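You operate a simulated robot arm through the tools that you are given. There is no shell and no other tool. Be economical: measure what you need, move in short steps, check, and stop when the job is done.

Carry out the task below with a simulated robot arm. There is one attempt and no reset: what you move stays moved.

## Task
Put the beaker on the white board.
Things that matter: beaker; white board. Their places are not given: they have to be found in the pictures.

It is judged by the outcome, as a careful person would: the job done as asked, and still so three seconds after it is handed in. It fails if anything else is knocked over, pushed out of place, dropped, spilled or broken.

## Robot
A 6-joint arm with a two-finger parallel gripper, fixed in place. Base frame: the origin is at the foot of the arm, x ahead of it, y to its left, z up; the work surface is at about z = 880. Readings come in mm, rad, newtons and seconds.
With the tool pointing down near the work surface it reaches from about 260 to 660 mm from the base axis. Its first joint turns from -1.152 to 1.152 rad. Payload 2.9 kg.
The tool frame sits at the grasp point between the pads (the TCP): z along the fingers, y along the line on which they close. The tips reach 30 mm beyond it. Largest opening 110 mm; finger width 20, thickness 10; the body of the gripper, 48 by 112 mm, starts 55 mm behind the TCP.
Orientation is told as [roll, pitch, yaw] about the base's x, y, z axes, in that order, counted from this pose: with the fingers straight down and closing along the base's y, the tool's x points along the base's -x, its y along +y and its z along -z.

## Interface
- The arm moves only by the tool apply_moves. Its argument "deltas" is one flat list of numbers, 6 for each row, row after row: the shift along the tool's x, y, z in mm, then the turn, a rotation vector about the tool's x, y, z in rad. In form: [tx, ty, tz, rx, ry, rz, tx, ty, tz, rx, ry, rz, ...]. A call has 1 to 12 rows; each row shifts and turns the commanded pose from where the row before left it, along the tool's axes as they then stand. "hand" is the gripper command, from -1 (fully open) to 1 (shut), values between in proportion, set as the call begins (left out, the last holds). Each row takes 0.2 s and may step no farther than 50 mm and 0.15 rad from the row before; otherwise, or with a gripper value out of range, the whole call is refused. A pose out of reach is approached as far as the arm can. The call stops where the force on the tool passes 40 N (or 10 N more than at its start, if that is more) or the arm is blocked; 0.2 s more then pass. Each finger travels about 108 mm/s and halts on what it meets, pressing with about 20 N; the grip force reading is that of the motor and also rises with nothing between the fingers. The clock runs only during rows and for 0.2 s after the last one: add rows that do not move to give the fingers time. The reply holds the time, the measured pose of the TCP, the force on the tool along the base axes, the opening and the grip force, in the units named above and with some noise, and new pictures: "pictures" is both (left out), scene, wrist or none.
- Cameras (640 x 400 px; columns grow to the right, rows downward): "scene" is fixed at [93.1, 466.9, 1365]; the picture's right is [-0.40, -0.92, 0.00], its down [-0.68, 0.29, -0.67] and it looks along [0.62, -0.27, -0.74] (base axes); focal length 364 px, centre (320, 200). "wrist" rides on the gripper at [-36, 0, -57] in the tool frame; the picture's right is [0.00, -1.00, 0.00], its down [0.97, 0.00, -0.24] and it looks along [0.24, 0.00, 0.97] (tool axes); focal length 218 px, centre (320, 200).
- probe_pixels(camera, pixels): for up to 12 pixels [column, row] of the newest picture of that camera ("zoom" is the newest enlarged one), the place [x, y, z] in the base frame of the surface seen there, good to about 2 mm. It takes no simulated time.
- close_up(camera, box): a new picture of the part [left, top, right, bottom] of that camera's present view, enlarged. It takes no simulated time.
- job_done(): hands the job in; it is judged then, once.

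Keep the steps short. Do not move on a guess: measure, check each grasp and each placing, and mend mistakes. In all there are 60 turns and 120 pictures (those below and enlarged ones count). Leave the gripper open and the arm clear of the work at the hand-in unless told otherwise, and finish with a single line.

The tools are called as a command line: name --argument value ..., lists and objects as JSON in quotes. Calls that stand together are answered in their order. apply_moves: Moves the arm, as the interface text tells. Its arguments: {"type":"object","properties":{"deltas":{"type":"array"},"hand":{"type":"number"},"pictures":{"type":"string","enum":["both","scene","wrist","none"]}},"required":["deltas"]} The other tools are called the same way: probe_pixels (camera, pixels) gives the place of the surface under pixels of a picture; close_up (camera, box) takes an enlarged picture of a part of a camera's view; job_done () hands the job in.

At the start:

```text
clock: 0.0
eef_pos: [289.1, 251.6, 1120.1]
tcp_rot: [0.001, -0.001, 0.001]
force: [-0.7, 0.1, 0.7]
width: 110.0
grip_force: 0.0
```

scene: 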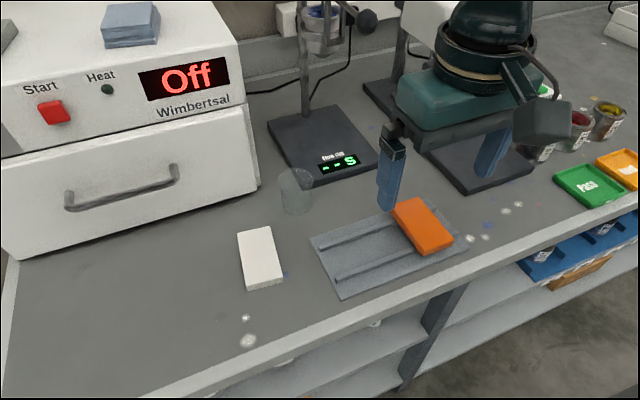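
wrist: 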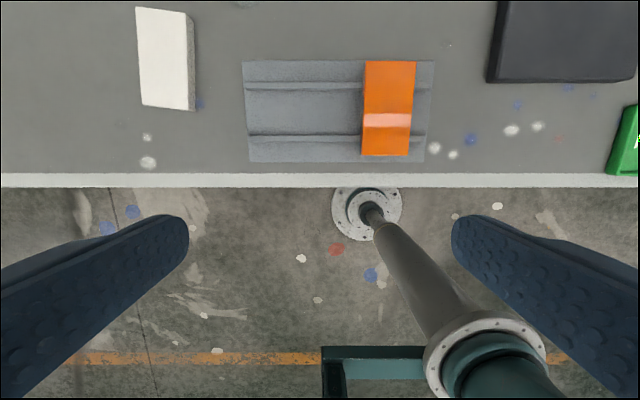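

I see a faint transparent beaker near scene (296,190) and a white board near (260,258). I'll enlarge that area and measure.

close_up --camera "scene" --box '[220, 150, 348, 300]'

probe_pixels --camera "scene" --pixels '[[238, 232], [271, 227], [283, 281], [247, 290], [260, 258], [296, 190], [296, 172], [296, 212], [282, 190], [310, 190], [255, 215], [335, 200]]'

```text
2.67 times, centred on (284, 225) of scene
```

zoom: 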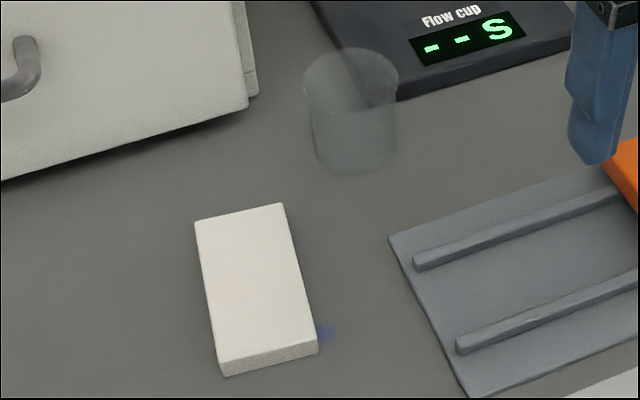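

```text
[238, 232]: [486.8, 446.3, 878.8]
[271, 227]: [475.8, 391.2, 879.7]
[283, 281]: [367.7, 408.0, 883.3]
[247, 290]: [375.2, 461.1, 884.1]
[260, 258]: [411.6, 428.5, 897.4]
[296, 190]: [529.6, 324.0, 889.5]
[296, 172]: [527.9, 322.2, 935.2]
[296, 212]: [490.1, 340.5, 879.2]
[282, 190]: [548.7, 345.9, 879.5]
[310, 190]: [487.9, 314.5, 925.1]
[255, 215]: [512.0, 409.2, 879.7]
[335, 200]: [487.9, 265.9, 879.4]
```

The beaker shows well in the zoom: rim about (303–398, 50–105), base about (315–393, 172). I'll probe its outline and the board's top.

probe_pixels --camera "zoom" --pixels '[[304, 78], [307, 85], [350, 107], [396, 75], [394, 90], [318, 150], [392, 150], [356, 172], [355, 140], [320, 120], [390, 120], [350, 49]]'

probe_pixels --camera "zoom" --pixels '[[198, 226], [281, 207], [314, 337], [222, 358], [258, 282], [350, 176], [356, 120], [340, 100], [370, 100]]'

```text
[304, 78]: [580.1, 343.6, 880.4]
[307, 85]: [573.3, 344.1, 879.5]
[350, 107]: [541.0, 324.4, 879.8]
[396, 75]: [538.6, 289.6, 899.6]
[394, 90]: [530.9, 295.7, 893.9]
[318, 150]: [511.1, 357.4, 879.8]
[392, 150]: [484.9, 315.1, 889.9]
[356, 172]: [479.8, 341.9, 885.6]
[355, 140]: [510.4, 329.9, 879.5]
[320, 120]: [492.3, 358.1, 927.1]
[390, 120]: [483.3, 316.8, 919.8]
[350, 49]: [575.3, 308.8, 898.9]
```

```text
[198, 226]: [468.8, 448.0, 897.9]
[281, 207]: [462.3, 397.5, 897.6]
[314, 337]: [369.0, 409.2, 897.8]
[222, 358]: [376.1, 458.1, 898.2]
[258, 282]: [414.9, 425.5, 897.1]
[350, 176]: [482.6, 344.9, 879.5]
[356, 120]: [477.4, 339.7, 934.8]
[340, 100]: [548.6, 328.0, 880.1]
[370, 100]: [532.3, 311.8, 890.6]
```

The front wall is near (478,341), the beaker is about 50 mm wide and its rim is near z 947, so the axis is near (502,333). Next I'll probe the furnace and the stand for clearance.

probe_pixels --camera "scene" --pixels '[[255, 190], [240, 105], [236, 50], [250, 150], [318, 187], [310, 175], [304, 100], [305, 60], [316, 40], [150, 215], [268, 125], [365, 18]]'

```text
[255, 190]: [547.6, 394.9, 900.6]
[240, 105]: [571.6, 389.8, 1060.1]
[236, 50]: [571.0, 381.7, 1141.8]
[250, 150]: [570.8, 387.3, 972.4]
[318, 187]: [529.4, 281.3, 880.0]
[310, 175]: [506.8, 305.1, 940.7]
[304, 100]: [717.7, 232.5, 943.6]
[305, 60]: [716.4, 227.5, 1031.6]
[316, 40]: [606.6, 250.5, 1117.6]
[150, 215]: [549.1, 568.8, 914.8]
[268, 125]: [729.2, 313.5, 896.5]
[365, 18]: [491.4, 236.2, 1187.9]
```

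Something dark sits near (491,236,1188), scene (365,18). I'll look at it before choosing a path.

close_up --camera "scene" --box '[230, 0, 550, 200]'

probe_pixels --camera "zoom" --pixels '[[270, 40], [250, 20], [180, 40], [155, 30], [320, 25], [145, 100], [130, 80], [352, 60], [220, 80], [270, 55], [300, 10], [180, 90]]'

```text
2.00 times, centred on (390, 100) of scene
```

zoom: 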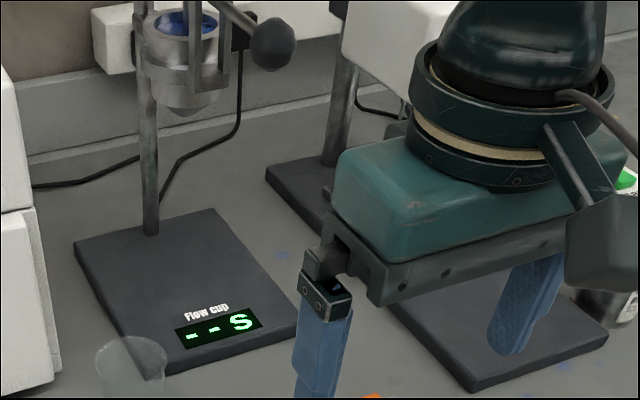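

```text
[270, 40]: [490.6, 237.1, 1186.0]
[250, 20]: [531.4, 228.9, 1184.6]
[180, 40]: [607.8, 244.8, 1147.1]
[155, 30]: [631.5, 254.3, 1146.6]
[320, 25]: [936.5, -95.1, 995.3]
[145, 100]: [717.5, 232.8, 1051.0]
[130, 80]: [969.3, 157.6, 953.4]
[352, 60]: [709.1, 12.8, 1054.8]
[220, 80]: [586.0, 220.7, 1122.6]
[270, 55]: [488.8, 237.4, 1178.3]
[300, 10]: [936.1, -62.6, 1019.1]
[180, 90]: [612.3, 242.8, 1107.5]
```

The knob, at about (500,237,1184) with radius about 14, has to be kept clear. I'll measure the arm's own wrist width, including the grey box at zoom (610,240).

probe_pixels --camera "zoom" --pixels '[[610, 240], [575, 240], [560, 150], [580, 100], [625, 140], [430, 60], [500, 100], [600, 90], [460, 20], [590, 20], [530, 10], [440, 190]]'

close_up --camera "scene" --box '[400, 0, 640, 150]'

```text
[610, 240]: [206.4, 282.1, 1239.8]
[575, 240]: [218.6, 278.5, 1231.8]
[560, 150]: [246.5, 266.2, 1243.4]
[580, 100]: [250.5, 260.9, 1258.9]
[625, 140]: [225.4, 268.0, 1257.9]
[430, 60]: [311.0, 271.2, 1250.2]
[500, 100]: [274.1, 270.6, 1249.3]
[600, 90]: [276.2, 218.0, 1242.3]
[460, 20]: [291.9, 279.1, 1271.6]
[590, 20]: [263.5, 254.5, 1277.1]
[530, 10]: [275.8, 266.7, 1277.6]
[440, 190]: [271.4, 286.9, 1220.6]
```

```text
2.67 times, centred on (520, 75) of scene
```

zoom: 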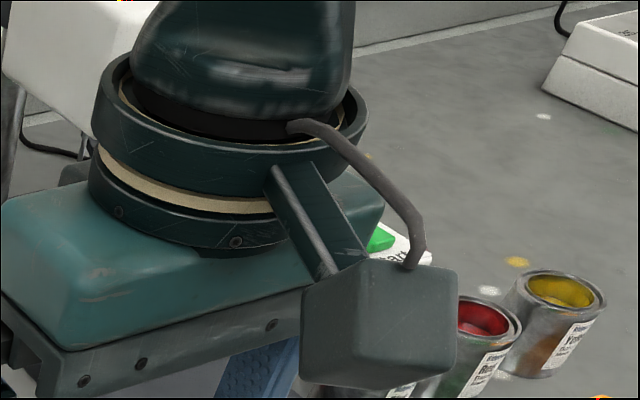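

The wrist is about 80 mm wide, so I'll tilt the tool about 0.36 rad with the fingers pointing forward. That keeps the wrist and forearm back from the knob. First step is a short, high move toward (365,333), then a look through the wrist camera.

apply_moves --deltas '[-25, 27, 5, 0, -0.12, 0, -25, 27, 5, 0, -0.12, 0, -25, 27, 5, 0, -0.12, 0]' --hand -0.4

```text
clock: 0.8
eef_pos: [362.4, 328.3, 1110.7]
tcp_rot: [0.001, -0.365, 0.001]
force: [-0.2, 0.8, -0.3]
width: 77.1
grip_force: 0.1
```

scene: 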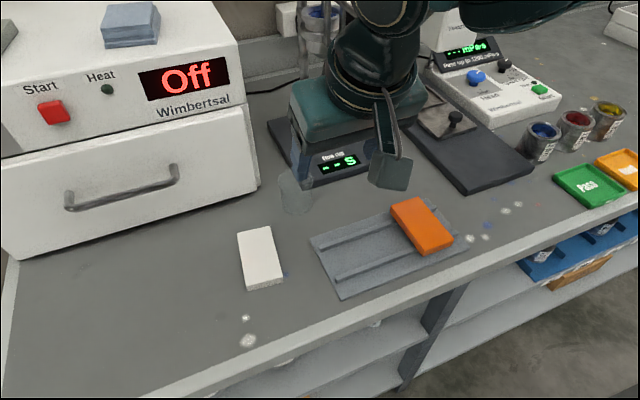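
wrist: 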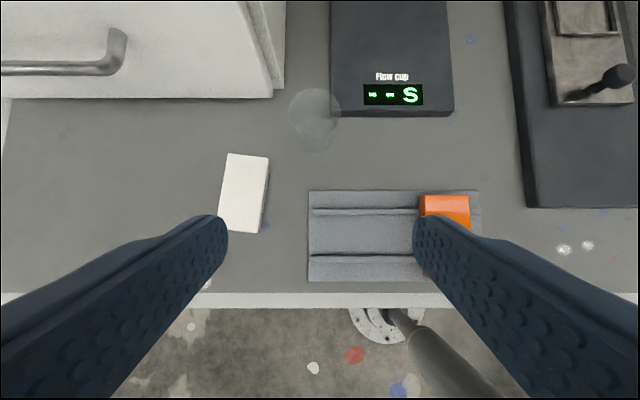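

The tilt came out right. The beaker shows in the wrist view near (313,120), so I'll enlarge it.

close_up --camera "wrist" --box '[270, 75, 366, 165]'

```text
4.44 times, centred on (318, 120) of wrist
```

zoom: 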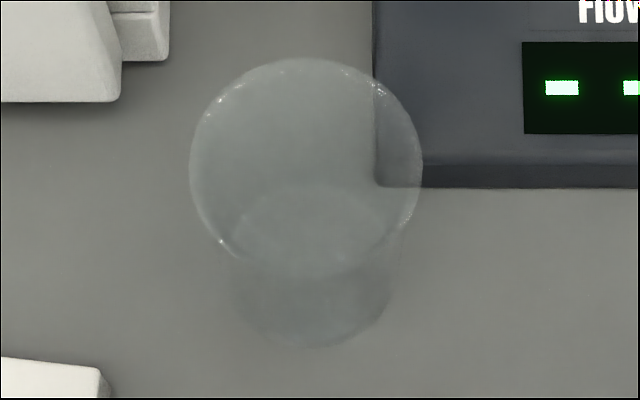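

From the zoom, the base circle's centre comes out at (505.5,333), diameter about 51 mm, and the rim is about 60 mm wide at z≈942. I'll move above it to z≈1010 with the fingers about 80 mm apart, then check.

apply_moves --deltas '[-24.2, 1.2, 36, 0, 0, 0, -24.2, 1.2, 36, 0, 0, 0, -24.2, 1.2, 36, 0, 0, 0, -24.2, 1.2, 36, 0, 0, 0]' --hand -0.46

```text
clock: 1.8
eef_pos: [508.9, 337.8, 1008.2]
tcp_rot: [0.001, -0.362, 0.001]
force: [-0.3, 0.1, 0.7]
width: 80.0
grip_force: 0.0
```

scene: 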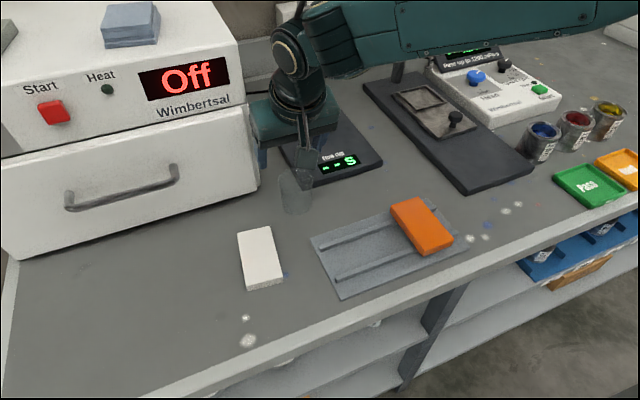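
wrist: 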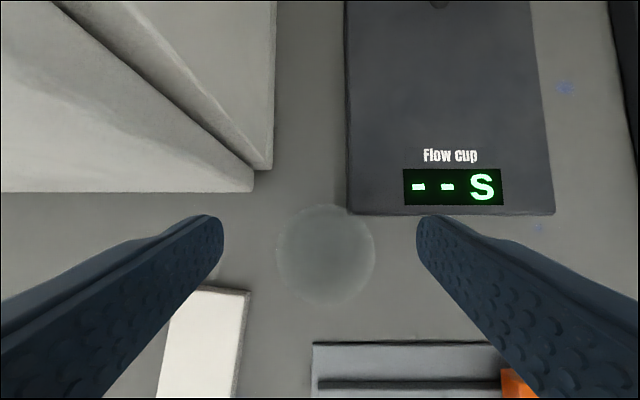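

The beaker is between the fingers in y, with the rim centre computed at (506,334.5). Before descending I'll check how close the forearm is to the knob.

probe_pixels --camera "scene" --pixels '[[330, 50], [340, 20], [365, 18], [365, 48], [400, 20], [400, 45], [450, 30], [490, 30], [290, 50], [320, 5], [300, 20], [285, 10]]'

close_up --camera "scene" --box '[240, 0, 430, 120]'

```text
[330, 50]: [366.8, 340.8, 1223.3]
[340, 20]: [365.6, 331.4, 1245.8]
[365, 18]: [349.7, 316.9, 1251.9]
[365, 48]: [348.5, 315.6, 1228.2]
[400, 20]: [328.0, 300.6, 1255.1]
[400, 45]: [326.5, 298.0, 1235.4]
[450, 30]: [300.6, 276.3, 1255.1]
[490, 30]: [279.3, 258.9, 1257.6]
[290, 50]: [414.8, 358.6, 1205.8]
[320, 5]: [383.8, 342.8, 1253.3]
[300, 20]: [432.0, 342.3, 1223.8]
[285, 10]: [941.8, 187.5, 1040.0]
```

```text
3.33 times, centred on (335, 60) of scene
```

zoom: 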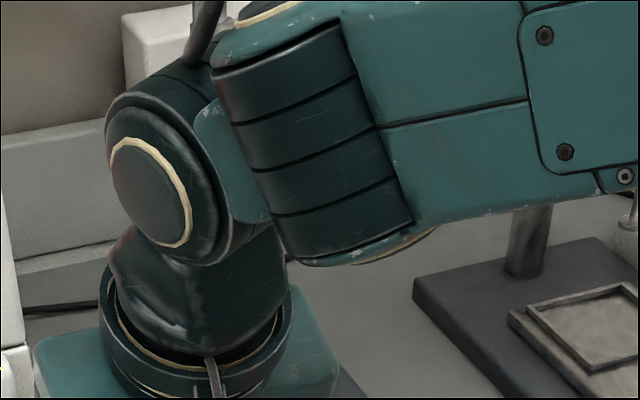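

The forearm clears the knob by about 40 mm. Now I'll go straight down to (505.5,334,926).

apply_moves --deltas '[8.1, -1.9, 18.9, 0, 0, 0, 8.1, -1.9, 18.9, 0, 0, 0, 8, 0, 18.9, 0, 0, 0, 8, 0, 18.8, 0, 0, 0, 0, 0, 0, 0, 0, 0]'

```text
clock: 3.0
eef_pos: [504.8, 335.5, 928.1]
tcp_rot: [-0.001, -0.359, 0.0]
force: [-0.2, 0.7, -0.6]
width: 80.5
grip_force: 0.1
```

scene: 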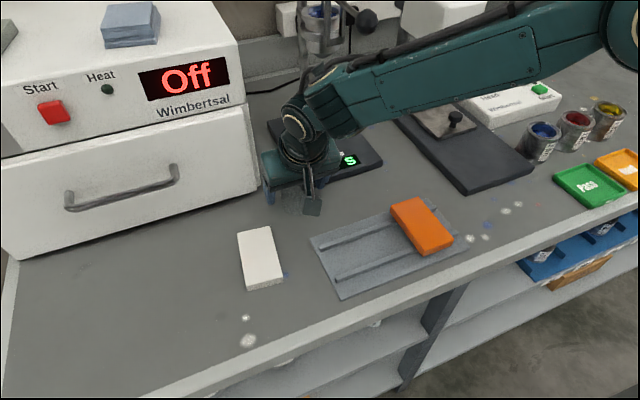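
wrist: 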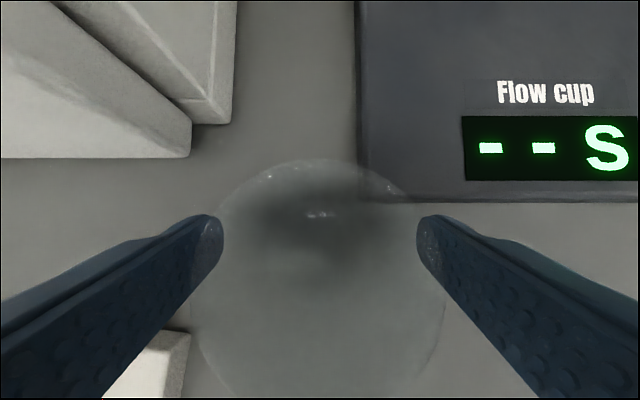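

The rim spans wrist columns 197–445, so it is centred between the pads. I'll close the fingers on it.

apply_moves --deltas '[0, 0, 0, 0, 0, 0, 0, 0, 0, 0, 0, 0, 0, 0, 0, 0, 0, 0, 0, 0, 0, 0, 0, 0]' --hand 0.35

```text
clock: 4.0
eef_pos: [505.8, 334.4, 928.7]
tcp_rot: [0.001, -0.36, -0.001]
force: [-0.2, 0.0, -0.3]
width: 58.8
grip_force: 20.2
```

scene: 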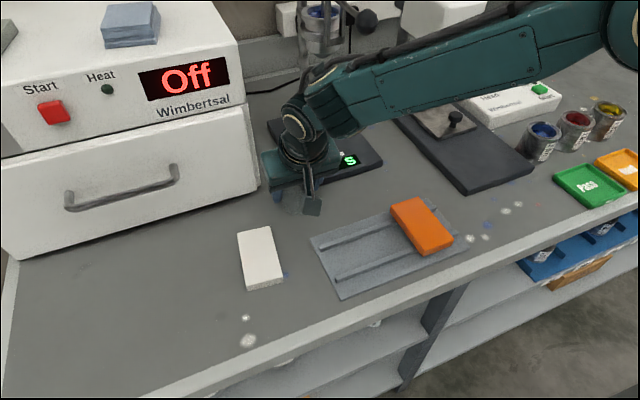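
wrist: 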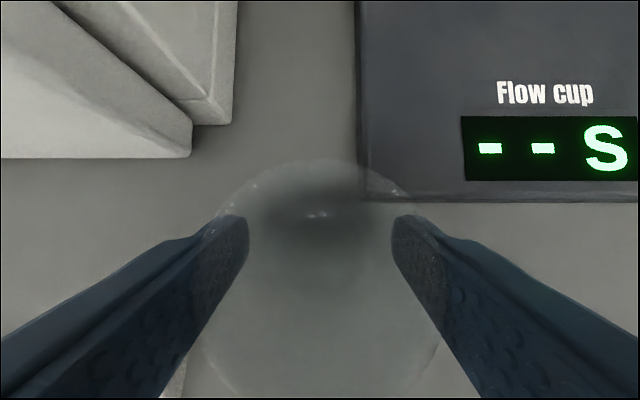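

The grip holds at 58.8 mm with 20 N. I'll lift 15 mm first and check.

apply_moves --deltas '[-2.65, 0, -7, 0, 0, 0, -2.65, 0, -7, 0, 0, 0, 0, 0, 0, 0, 0, 0]'

```text
clock: 4.8
eef_pos: [502.2, 335.0, 945.1]
tcp_rot: [0.001, -0.361, -0.001]
force: [-0.8, 0.2, -0.5]
width: 59.0
grip_force: 20.3
```

scene: 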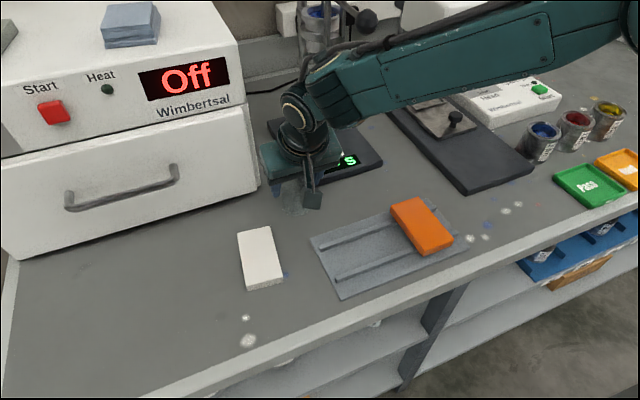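
wrist: 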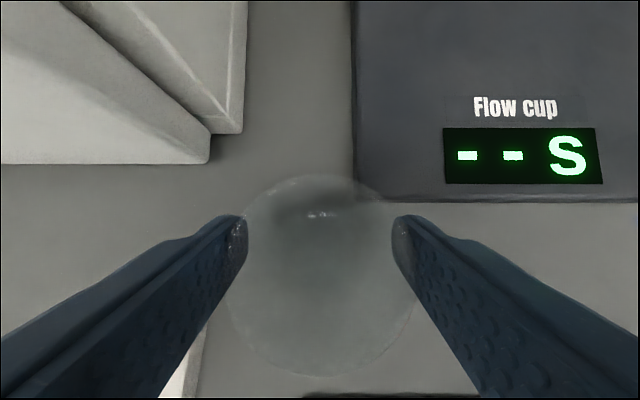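

The rim looks smaller in the wrist view than before (222–418), so the beaker may not have risen. I'll look closer.

close_up --camera "scene" --box '[250, 140, 346, 230]'

close_up --camera "wrist" --box '[180, 140, 460, 400]'

```text
4.44 times, centred on (298, 185) of scene
```

zoom: 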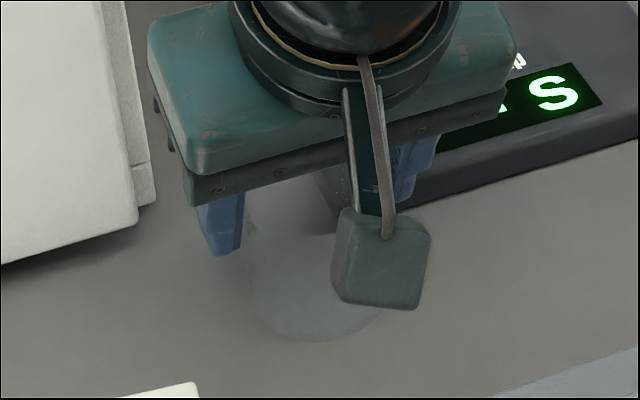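

```text
1.54 times, centred on (320, 270) of wrist
```

zoom: 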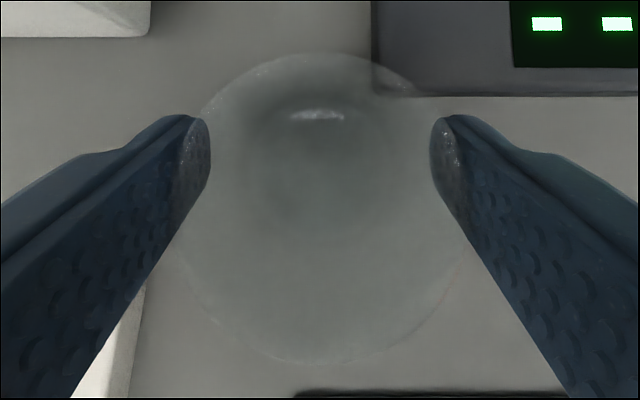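

The beaker did not rise: its base is still at the same scene place and the rim is still at z≈942, so the pads slid. I'll open slightly, go back down deeper (TCP z≈918, tips about 6 mm above the table), and grip again with full command.

apply_moves --deltas '[0, 0, 0, 0, 0, 0, 3, 0, 8, 0, 0, 0, 3, 0, 9, 0, 0, 0, 0, -0.5, 8, 0, 0, 0, 0, 0, 0, 0, 0, 0]' --hand -0.31

```text
clock: 6.0
eef_pos: [508.1, 333.0, 920.2]
tcp_rot: [0.0, -0.358, 0.0]
force: [-0.2, -0.1, 0.3]
width: 72.0
grip_force: 0.0
```

scene: 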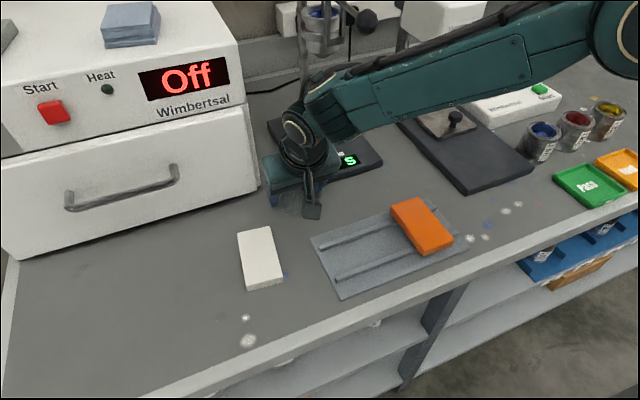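
wrist: 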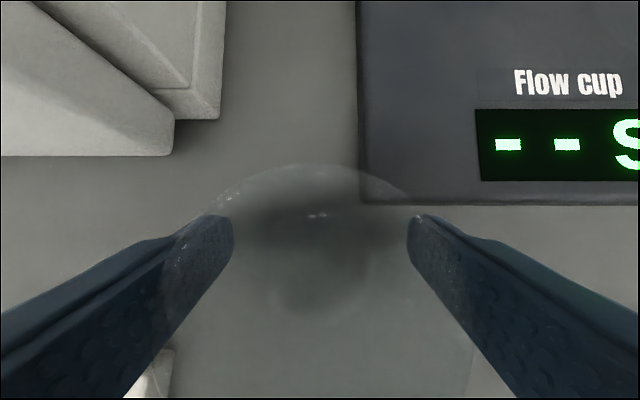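

The tool is at (508,333,920), around the beaker. I'll close fully and let it settle.

apply_moves --deltas '[0, 0, 0, 0, 0, 0, 0, 0, 0, 0, 0, 0, 0, 0, 0, 0, 0, 0, 0, 0, 0, 0, 0, 0]' --hand 1 --pictures "wrist"

apply_moves --deltas '[-1.8, 0, -4.7, 0, 0, 0]' --pictures "wrist"

```text
clock: 7.0
eef_pos: [507.7, 333.4, 919.0]
tcp_rot: [0.0, -0.361, 0.0]
force: [0.3, -0.4, -1.1]
width: 58.9
grip_force: 20.1
```

wrist: 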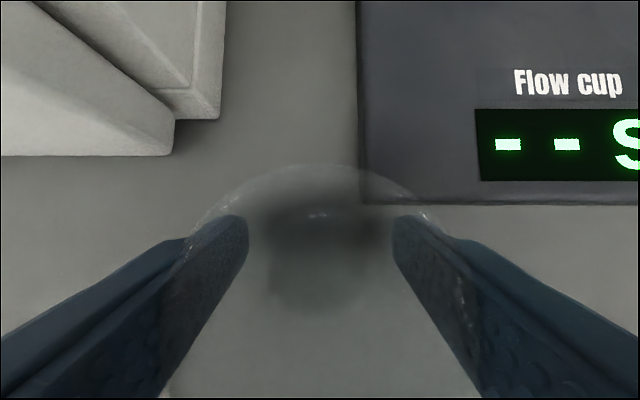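

```text
clock: 7.4
eef_pos: [507.2, 332.3, 923.8]
tcp_rot: [0.001, -0.36, 0.0]
force: [1.0, 0.4, 0.2]
width: 59.1
grip_force: 19.6
```

wrist: 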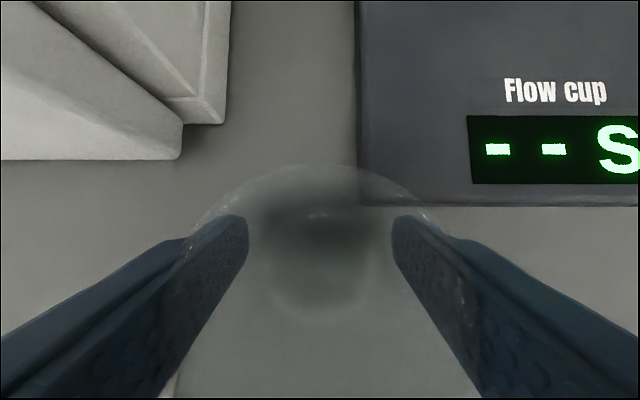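

This time the rim stays fixed relative to the fingers, so it is rising with the hand. I'll lift another 10 mm slowly and check.

apply_moves --deltas '[-1.8, 0, -4.7, 0, 0, 0, -1.8, 0, -4.7, 0, 0, 0, 0, 0, 0, 0, 0, 0, 0, 0, 0, 0, 0, 0]'

```text
clock: 8.4
eef_pos: [507.5, 333.4, 935.0]
tcp_rot: [0.001, -0.359, 0.0]
force: [0.1, -0.7, 0.4]
width: 59.2
grip_force: 20.1
```

scene: 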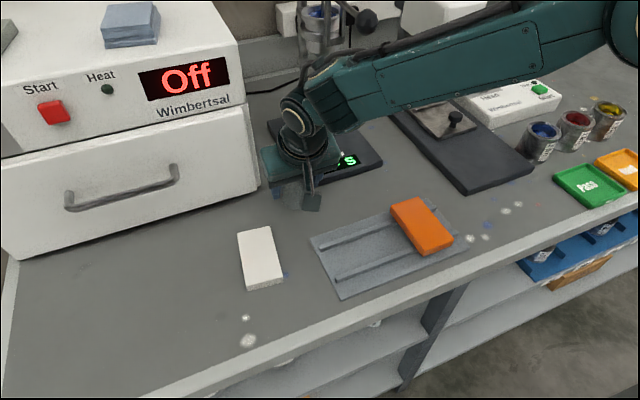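
wrist: 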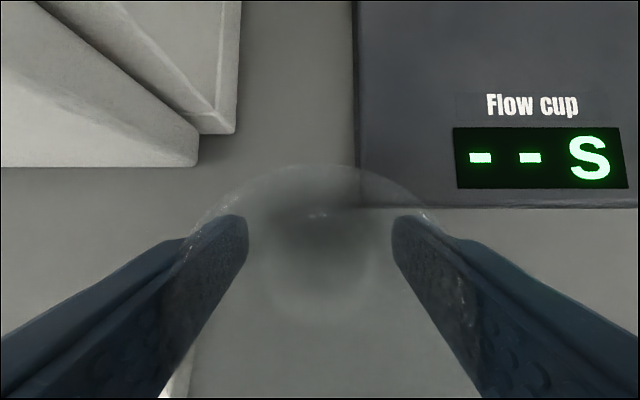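

The beaker is held, with its base about 39 mm below the TCP. I'll lift to z≈990, then move over the board to TCP (421,428).

apply_moves --deltas '[-3.9, 0, -10.3, 0, 0, 0, -3.9, 0, -10.3, 0, 0, 0, -3.9, 0, -10.3, 0, 0, 0, -3.9, 0, -10.3, 0, 0, 0, -3.9, 0, -10.3, 0, 0, 0]' --pictures "wrist"

apply_moves --deltas '[10.1, 11.8, -3.8, 0, 0, 0, 10.1, 11.8, -3.8, 0, 0, 0, 10.1, 11.8, -3.8, 0, 0, 0, 10.1, 11.8, -3.8, 0, 0, 0, 10.1, 11.8, -3.8, 0, 0, 0, 10.1, 11.8, -3.8, 0, 0, 0, 10.1, 11.8, -3.8, 0, 0, 0, 10.1, 11.8, -3.8, 0, 0, 0, 0, 0, 0, 0, 0, 0]'

```text
clock: 9.6
eef_pos: [508.6, 333.2, 990.3]
tcp_rot: [0.0, -0.36, 0.0]
force: [-0.7, -0.6, -0.2]
width: 58.9
grip_force: 20.0
```

wrist: 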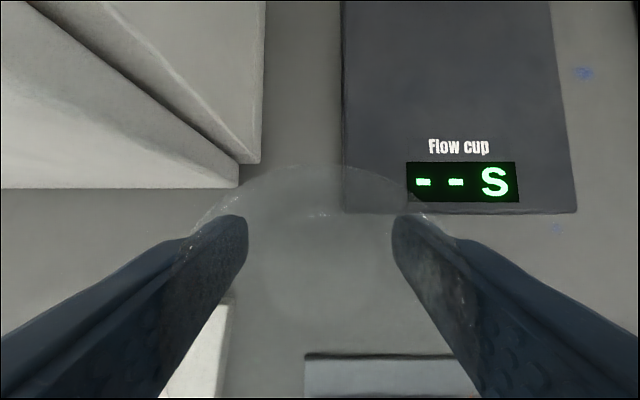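

```text
clock: 11.6
eef_pos: [420.0, 427.8, 989.4]
tcp_rot: [0.0, -0.359, -0.001]
force: [-0.1, 0.0, -0.2]
width: 59.0
grip_force: 20.0
```

scene: 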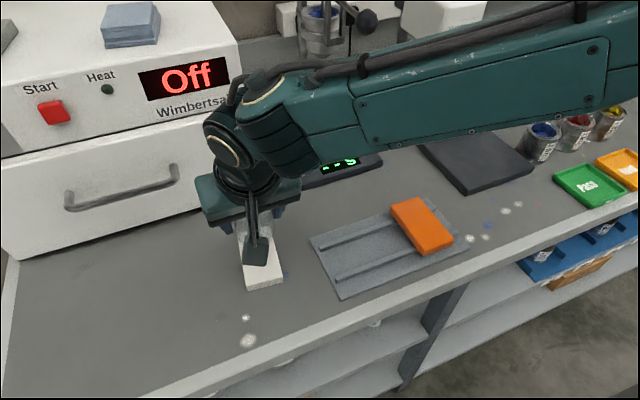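
wrist: 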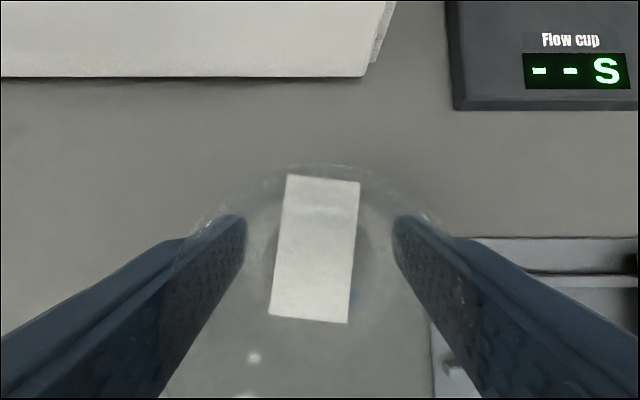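

Measured from the wrist picture the board's centre is at (418,430), and the beaker axis is at about (418,428). I'll shift 1.5 mm in y, lower to z≈943, and check the height.

apply_moves --deltas '[4.1, 0.5, 10.9, 0, 0, 0, 4.1, 0.5, 10.9, 0, 0, 0, 4.1, 0.5, 10.9, 0, 0, 0, 4.1, 0, 10.9, 0, 0, 0, 0, 0, 0, 0, 0, 0]'

close_up --camera "scene" --box '[200, 180, 328, 300]'

```text
clock: 12.8
eef_pos: [420.3, 428.4, 943.7]
tcp_rot: [-0.001, -0.359, 0.001]
force: [-0.3, -0.2, -0.6]
width: 58.7
grip_force: 19.7
```

scene: 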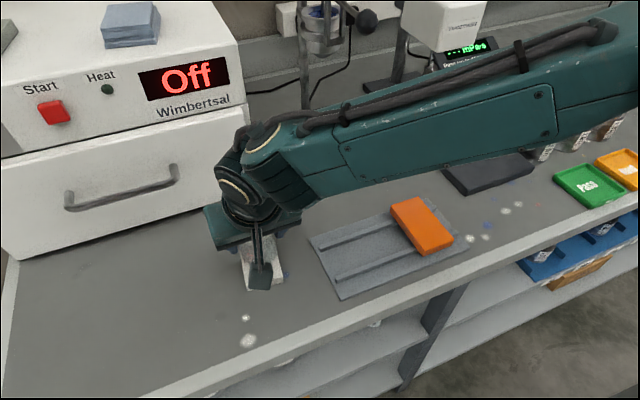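
wrist: 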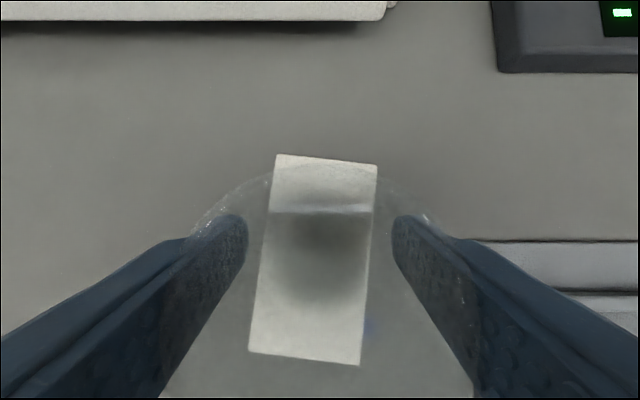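

```text
3.33 times, centred on (264, 240) of scene
```

zoom: 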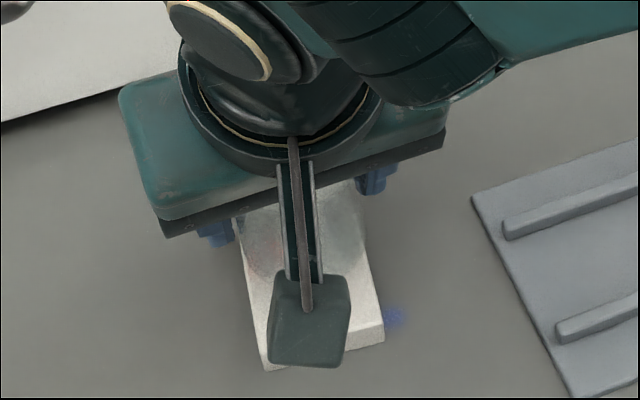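

Board centre reads y≈431, so I'll nudge +2.5 mm in y. Then I'll lower in small steps to about z 938, watching the force.

apply_moves --deltas '[0, 2.5, 0, 0, 0, 0, 0.7, 0, 1.9, 0, 0, 0, 0.7, 0, 1.9, 0, 0, 0, 0, 0, 0, 0, 0, 0]' --pictures "wrist"

apply_moves --deltas '[0.35, 0, 0.94, 0, 0, 0, 0.35, 0, 0.94, 0, 0, 0, 0, 0, 0, 0, 0, 0]' --pictures "wrist"

```text
clock: 13.8
eef_pos: [421.1, 431.7, 938.9]
tcp_rot: [0.0, -0.361, -0.001]
force: [-0.1, 0.6, -1.0]
width: 59.0
grip_force: 20.2
```

wrist: 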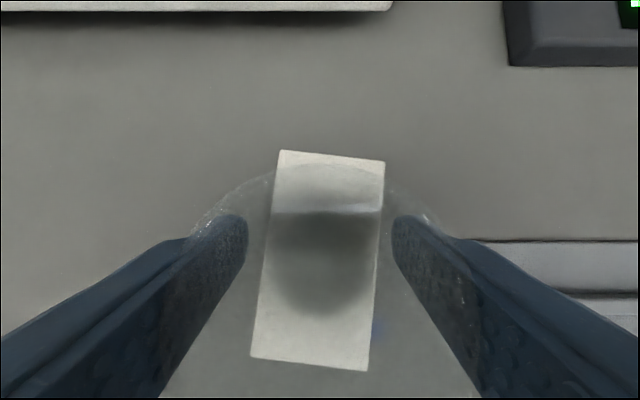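

```text
clock: 14.6
eef_pos: [421.3, 431.0, 937.8]
tcp_rot: [-0.001, -0.358, 0.0]
force: [-0.4, 0.1, 0.0]
width: 59.0
grip_force: 20.3
```

wrist: 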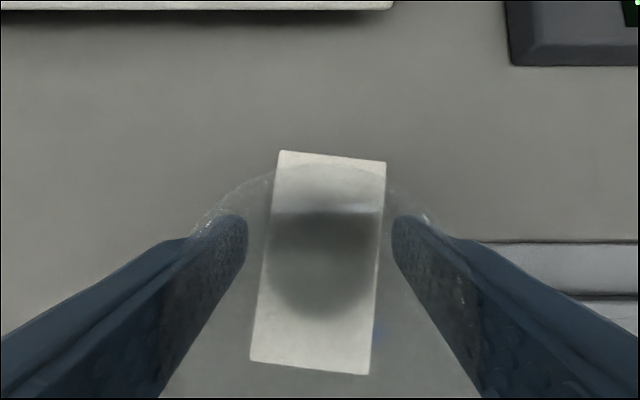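

It is centred, with no contact force yet. I'll lower 1 mm at a time.

apply_moves --deltas '[0.35, 0, 0.94, 0, 0, 0, 0, 0, 0, 0, 0, 0]' --pictures "none"

apply_moves --deltas '[0.35, 0, 0.94, 0, 0, 0, 0, 0, 0, 0, 0, 0]' --pictures "wrist"

```text
clock: 15.2
eef_pos: [422.4, 430.5, 936.6]
tcp_rot: [0.0, -0.361, 0.0]
force: [-0.6, -0.4, 5.5]
width: 58.9
grip_force: 20.3
```

```text
clock: 15.8
eef_pos: [421.6, 432.0, 936.3]
tcp_rot: [0.003, -0.363, -0.002]
force: [0.6, 2.0, 12.0]
width: 59.1
grip_force: 20.0
```

wrist: 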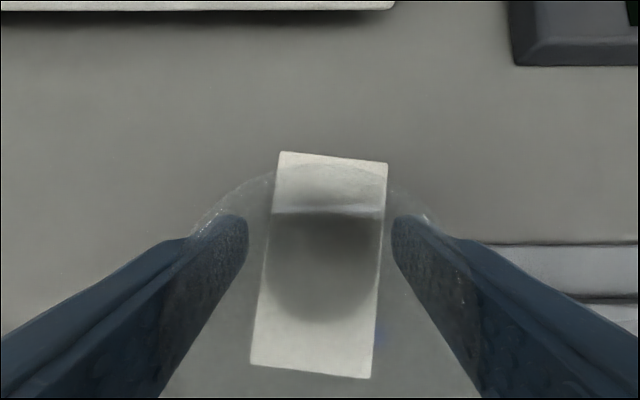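

The beaker now presses on the board with 12 N. I'll back off 1 mm, then open the fingers to about 78 mm.

apply_moves --deltas '[-0.4, 0, -1.1, 0, 0, 0, 0, 0, 0, 0, 0, 0]' --pictures "none"

apply_moves --deltas '[0, 0, 0, 0, 0, 0, 0, 0, 0, 0, 0, 0, 0, 0, 0, 0, 0, 0]' --hand -0.42 --pictures "wrist"

```text
clock: 16.4
eef_pos: [421.3, 432.0, 937.2]
tcp_rot: [0.0, -0.361, 0.0]
force: [1.5, 3.5, 9.8]
width: 58.9
grip_force: 20.2
```

```text
clock: 17.2
eef_pos: [421.5, 431.3, 934.8]
tcp_rot: [-0.001, -0.359, 0.001]
force: [-0.2, -0.1, 0.5]
width: 78.3
grip_force: 0.1
```

wrist: 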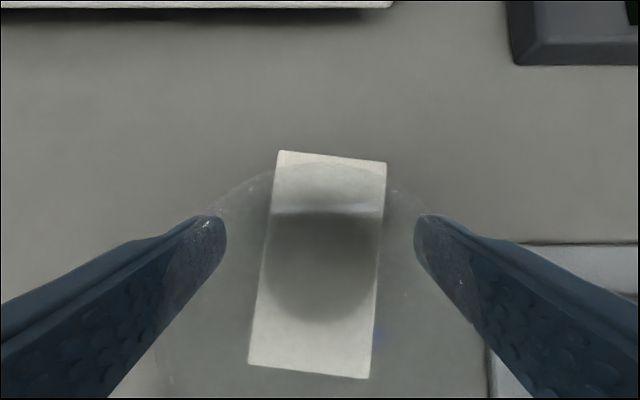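

The beaker is released and stands on the board. I'll rise straight up 80 mm and then look.

apply_moves --deltas '[-3.5, 0, -9.4, 0, 0, 0, -3.5, 0, -9.4, 0, 0, 0, -7, 0, -18.7, 0, 0, 0, -7, 0, -18.7, 0, 0, 0, -10, 0, -27, 0, 0, 0, -10, 0, -27, 0, 0, 0]'

apply_moves --deltas '[20, -25, -20, 0, 0, 0, 20, -25, -20, 0, 0, 0, 20, -25, -20, 0, 0, 0, 20, -25, -15, 0, 0, 0]'

close_up --camera "scene" --box '[200, 180, 328, 300]'

```text
clock: 18.6
eef_pos: [421.0, 432.4, 1054.5]
tcp_rot: [-0.002, -0.361, 0.002]
force: [0.0, 0.6, 0.3]
width: 77.8
grip_force: 0.0
```

scene: 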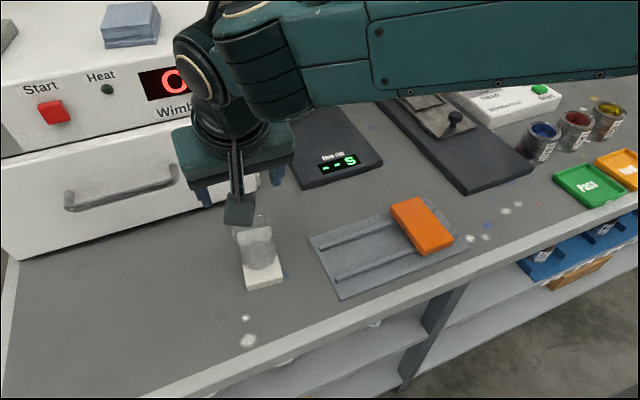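
wrist: 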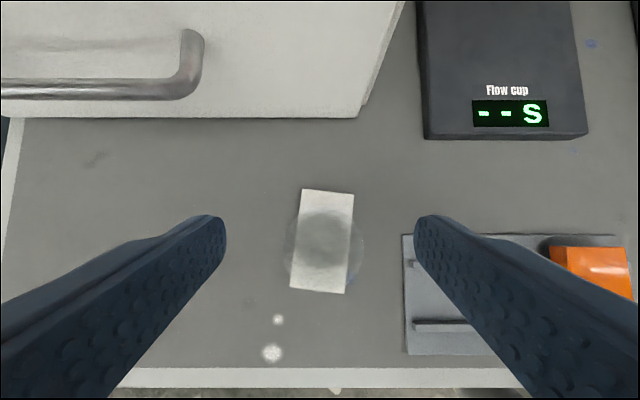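

```text
clock: 19.6
eef_pos: [317.6, 332.5, 1095.8]
tcp_rot: [0.001, -0.36, -0.001]
force: [-0.5, 0.7, 0.3]
width: 78.1
grip_force: 0.1
```

scene: 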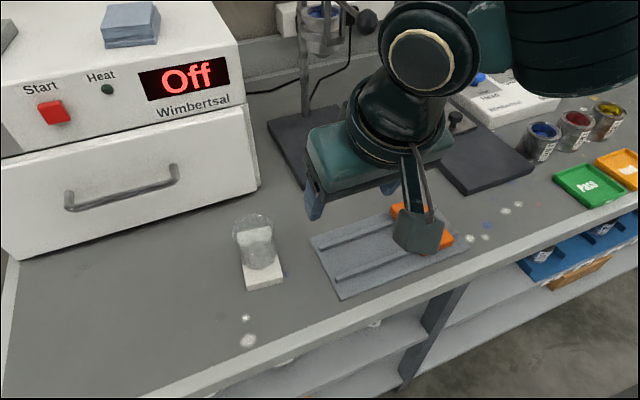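
wrist: 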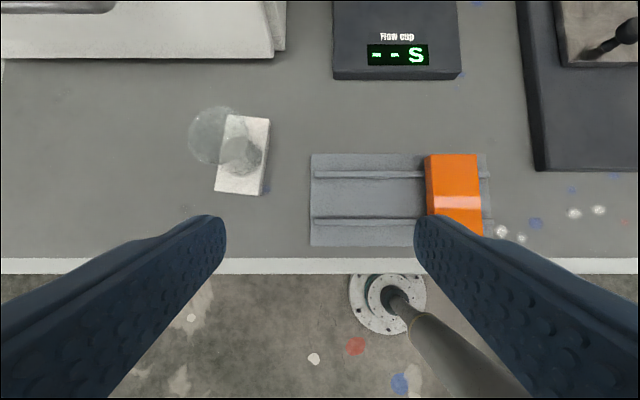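

```text
3.33 times, centred on (264, 240) of scene
```

zoom: 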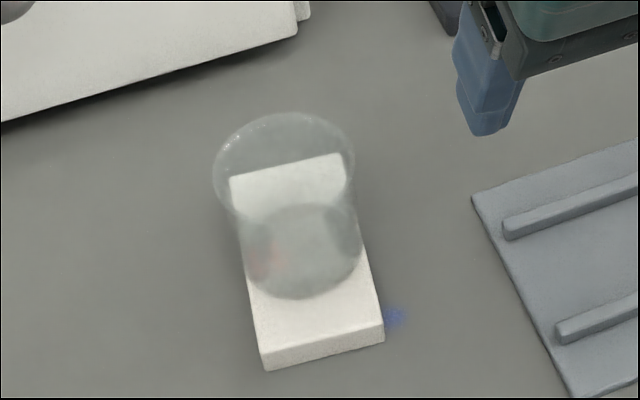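

The beaker stands upright and centred on the board, and the board and everything else are where they were. I'll open the gripper fully, check stability, then hand in.

apply_moves --deltas '[0, 0, -10, 0, 0, 0, 0, 0, 0, 0, 0, 0, 0, 0, 0, 0, 0, 0]' --hand -1 --pictures "scene"

```text
clock: 20.4
eef_pos: [313.4, 333.1, 1105.1]
tcp_rot: [0.001, -0.36, 0.0]
force: [0.0, -0.4, 0.5]
width: 109.9
grip_force: 0.0
```

scene: 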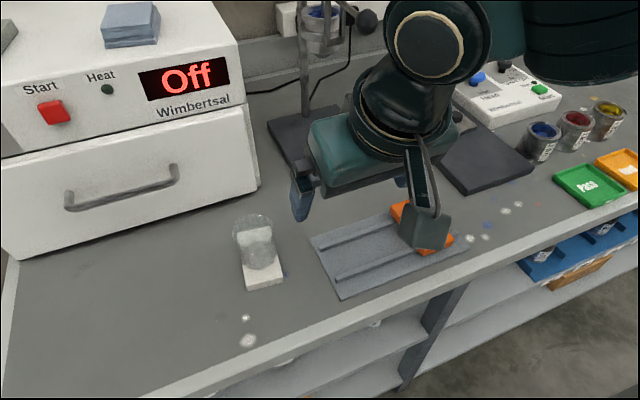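

Everything is stable, the gripper is open and the arm is clear, so I'm handing in.

job_done

```text
The job is handed in.
```

The beaker is standing upright, centred on the white board; nothing else was moved, and the gripper is open and clear.
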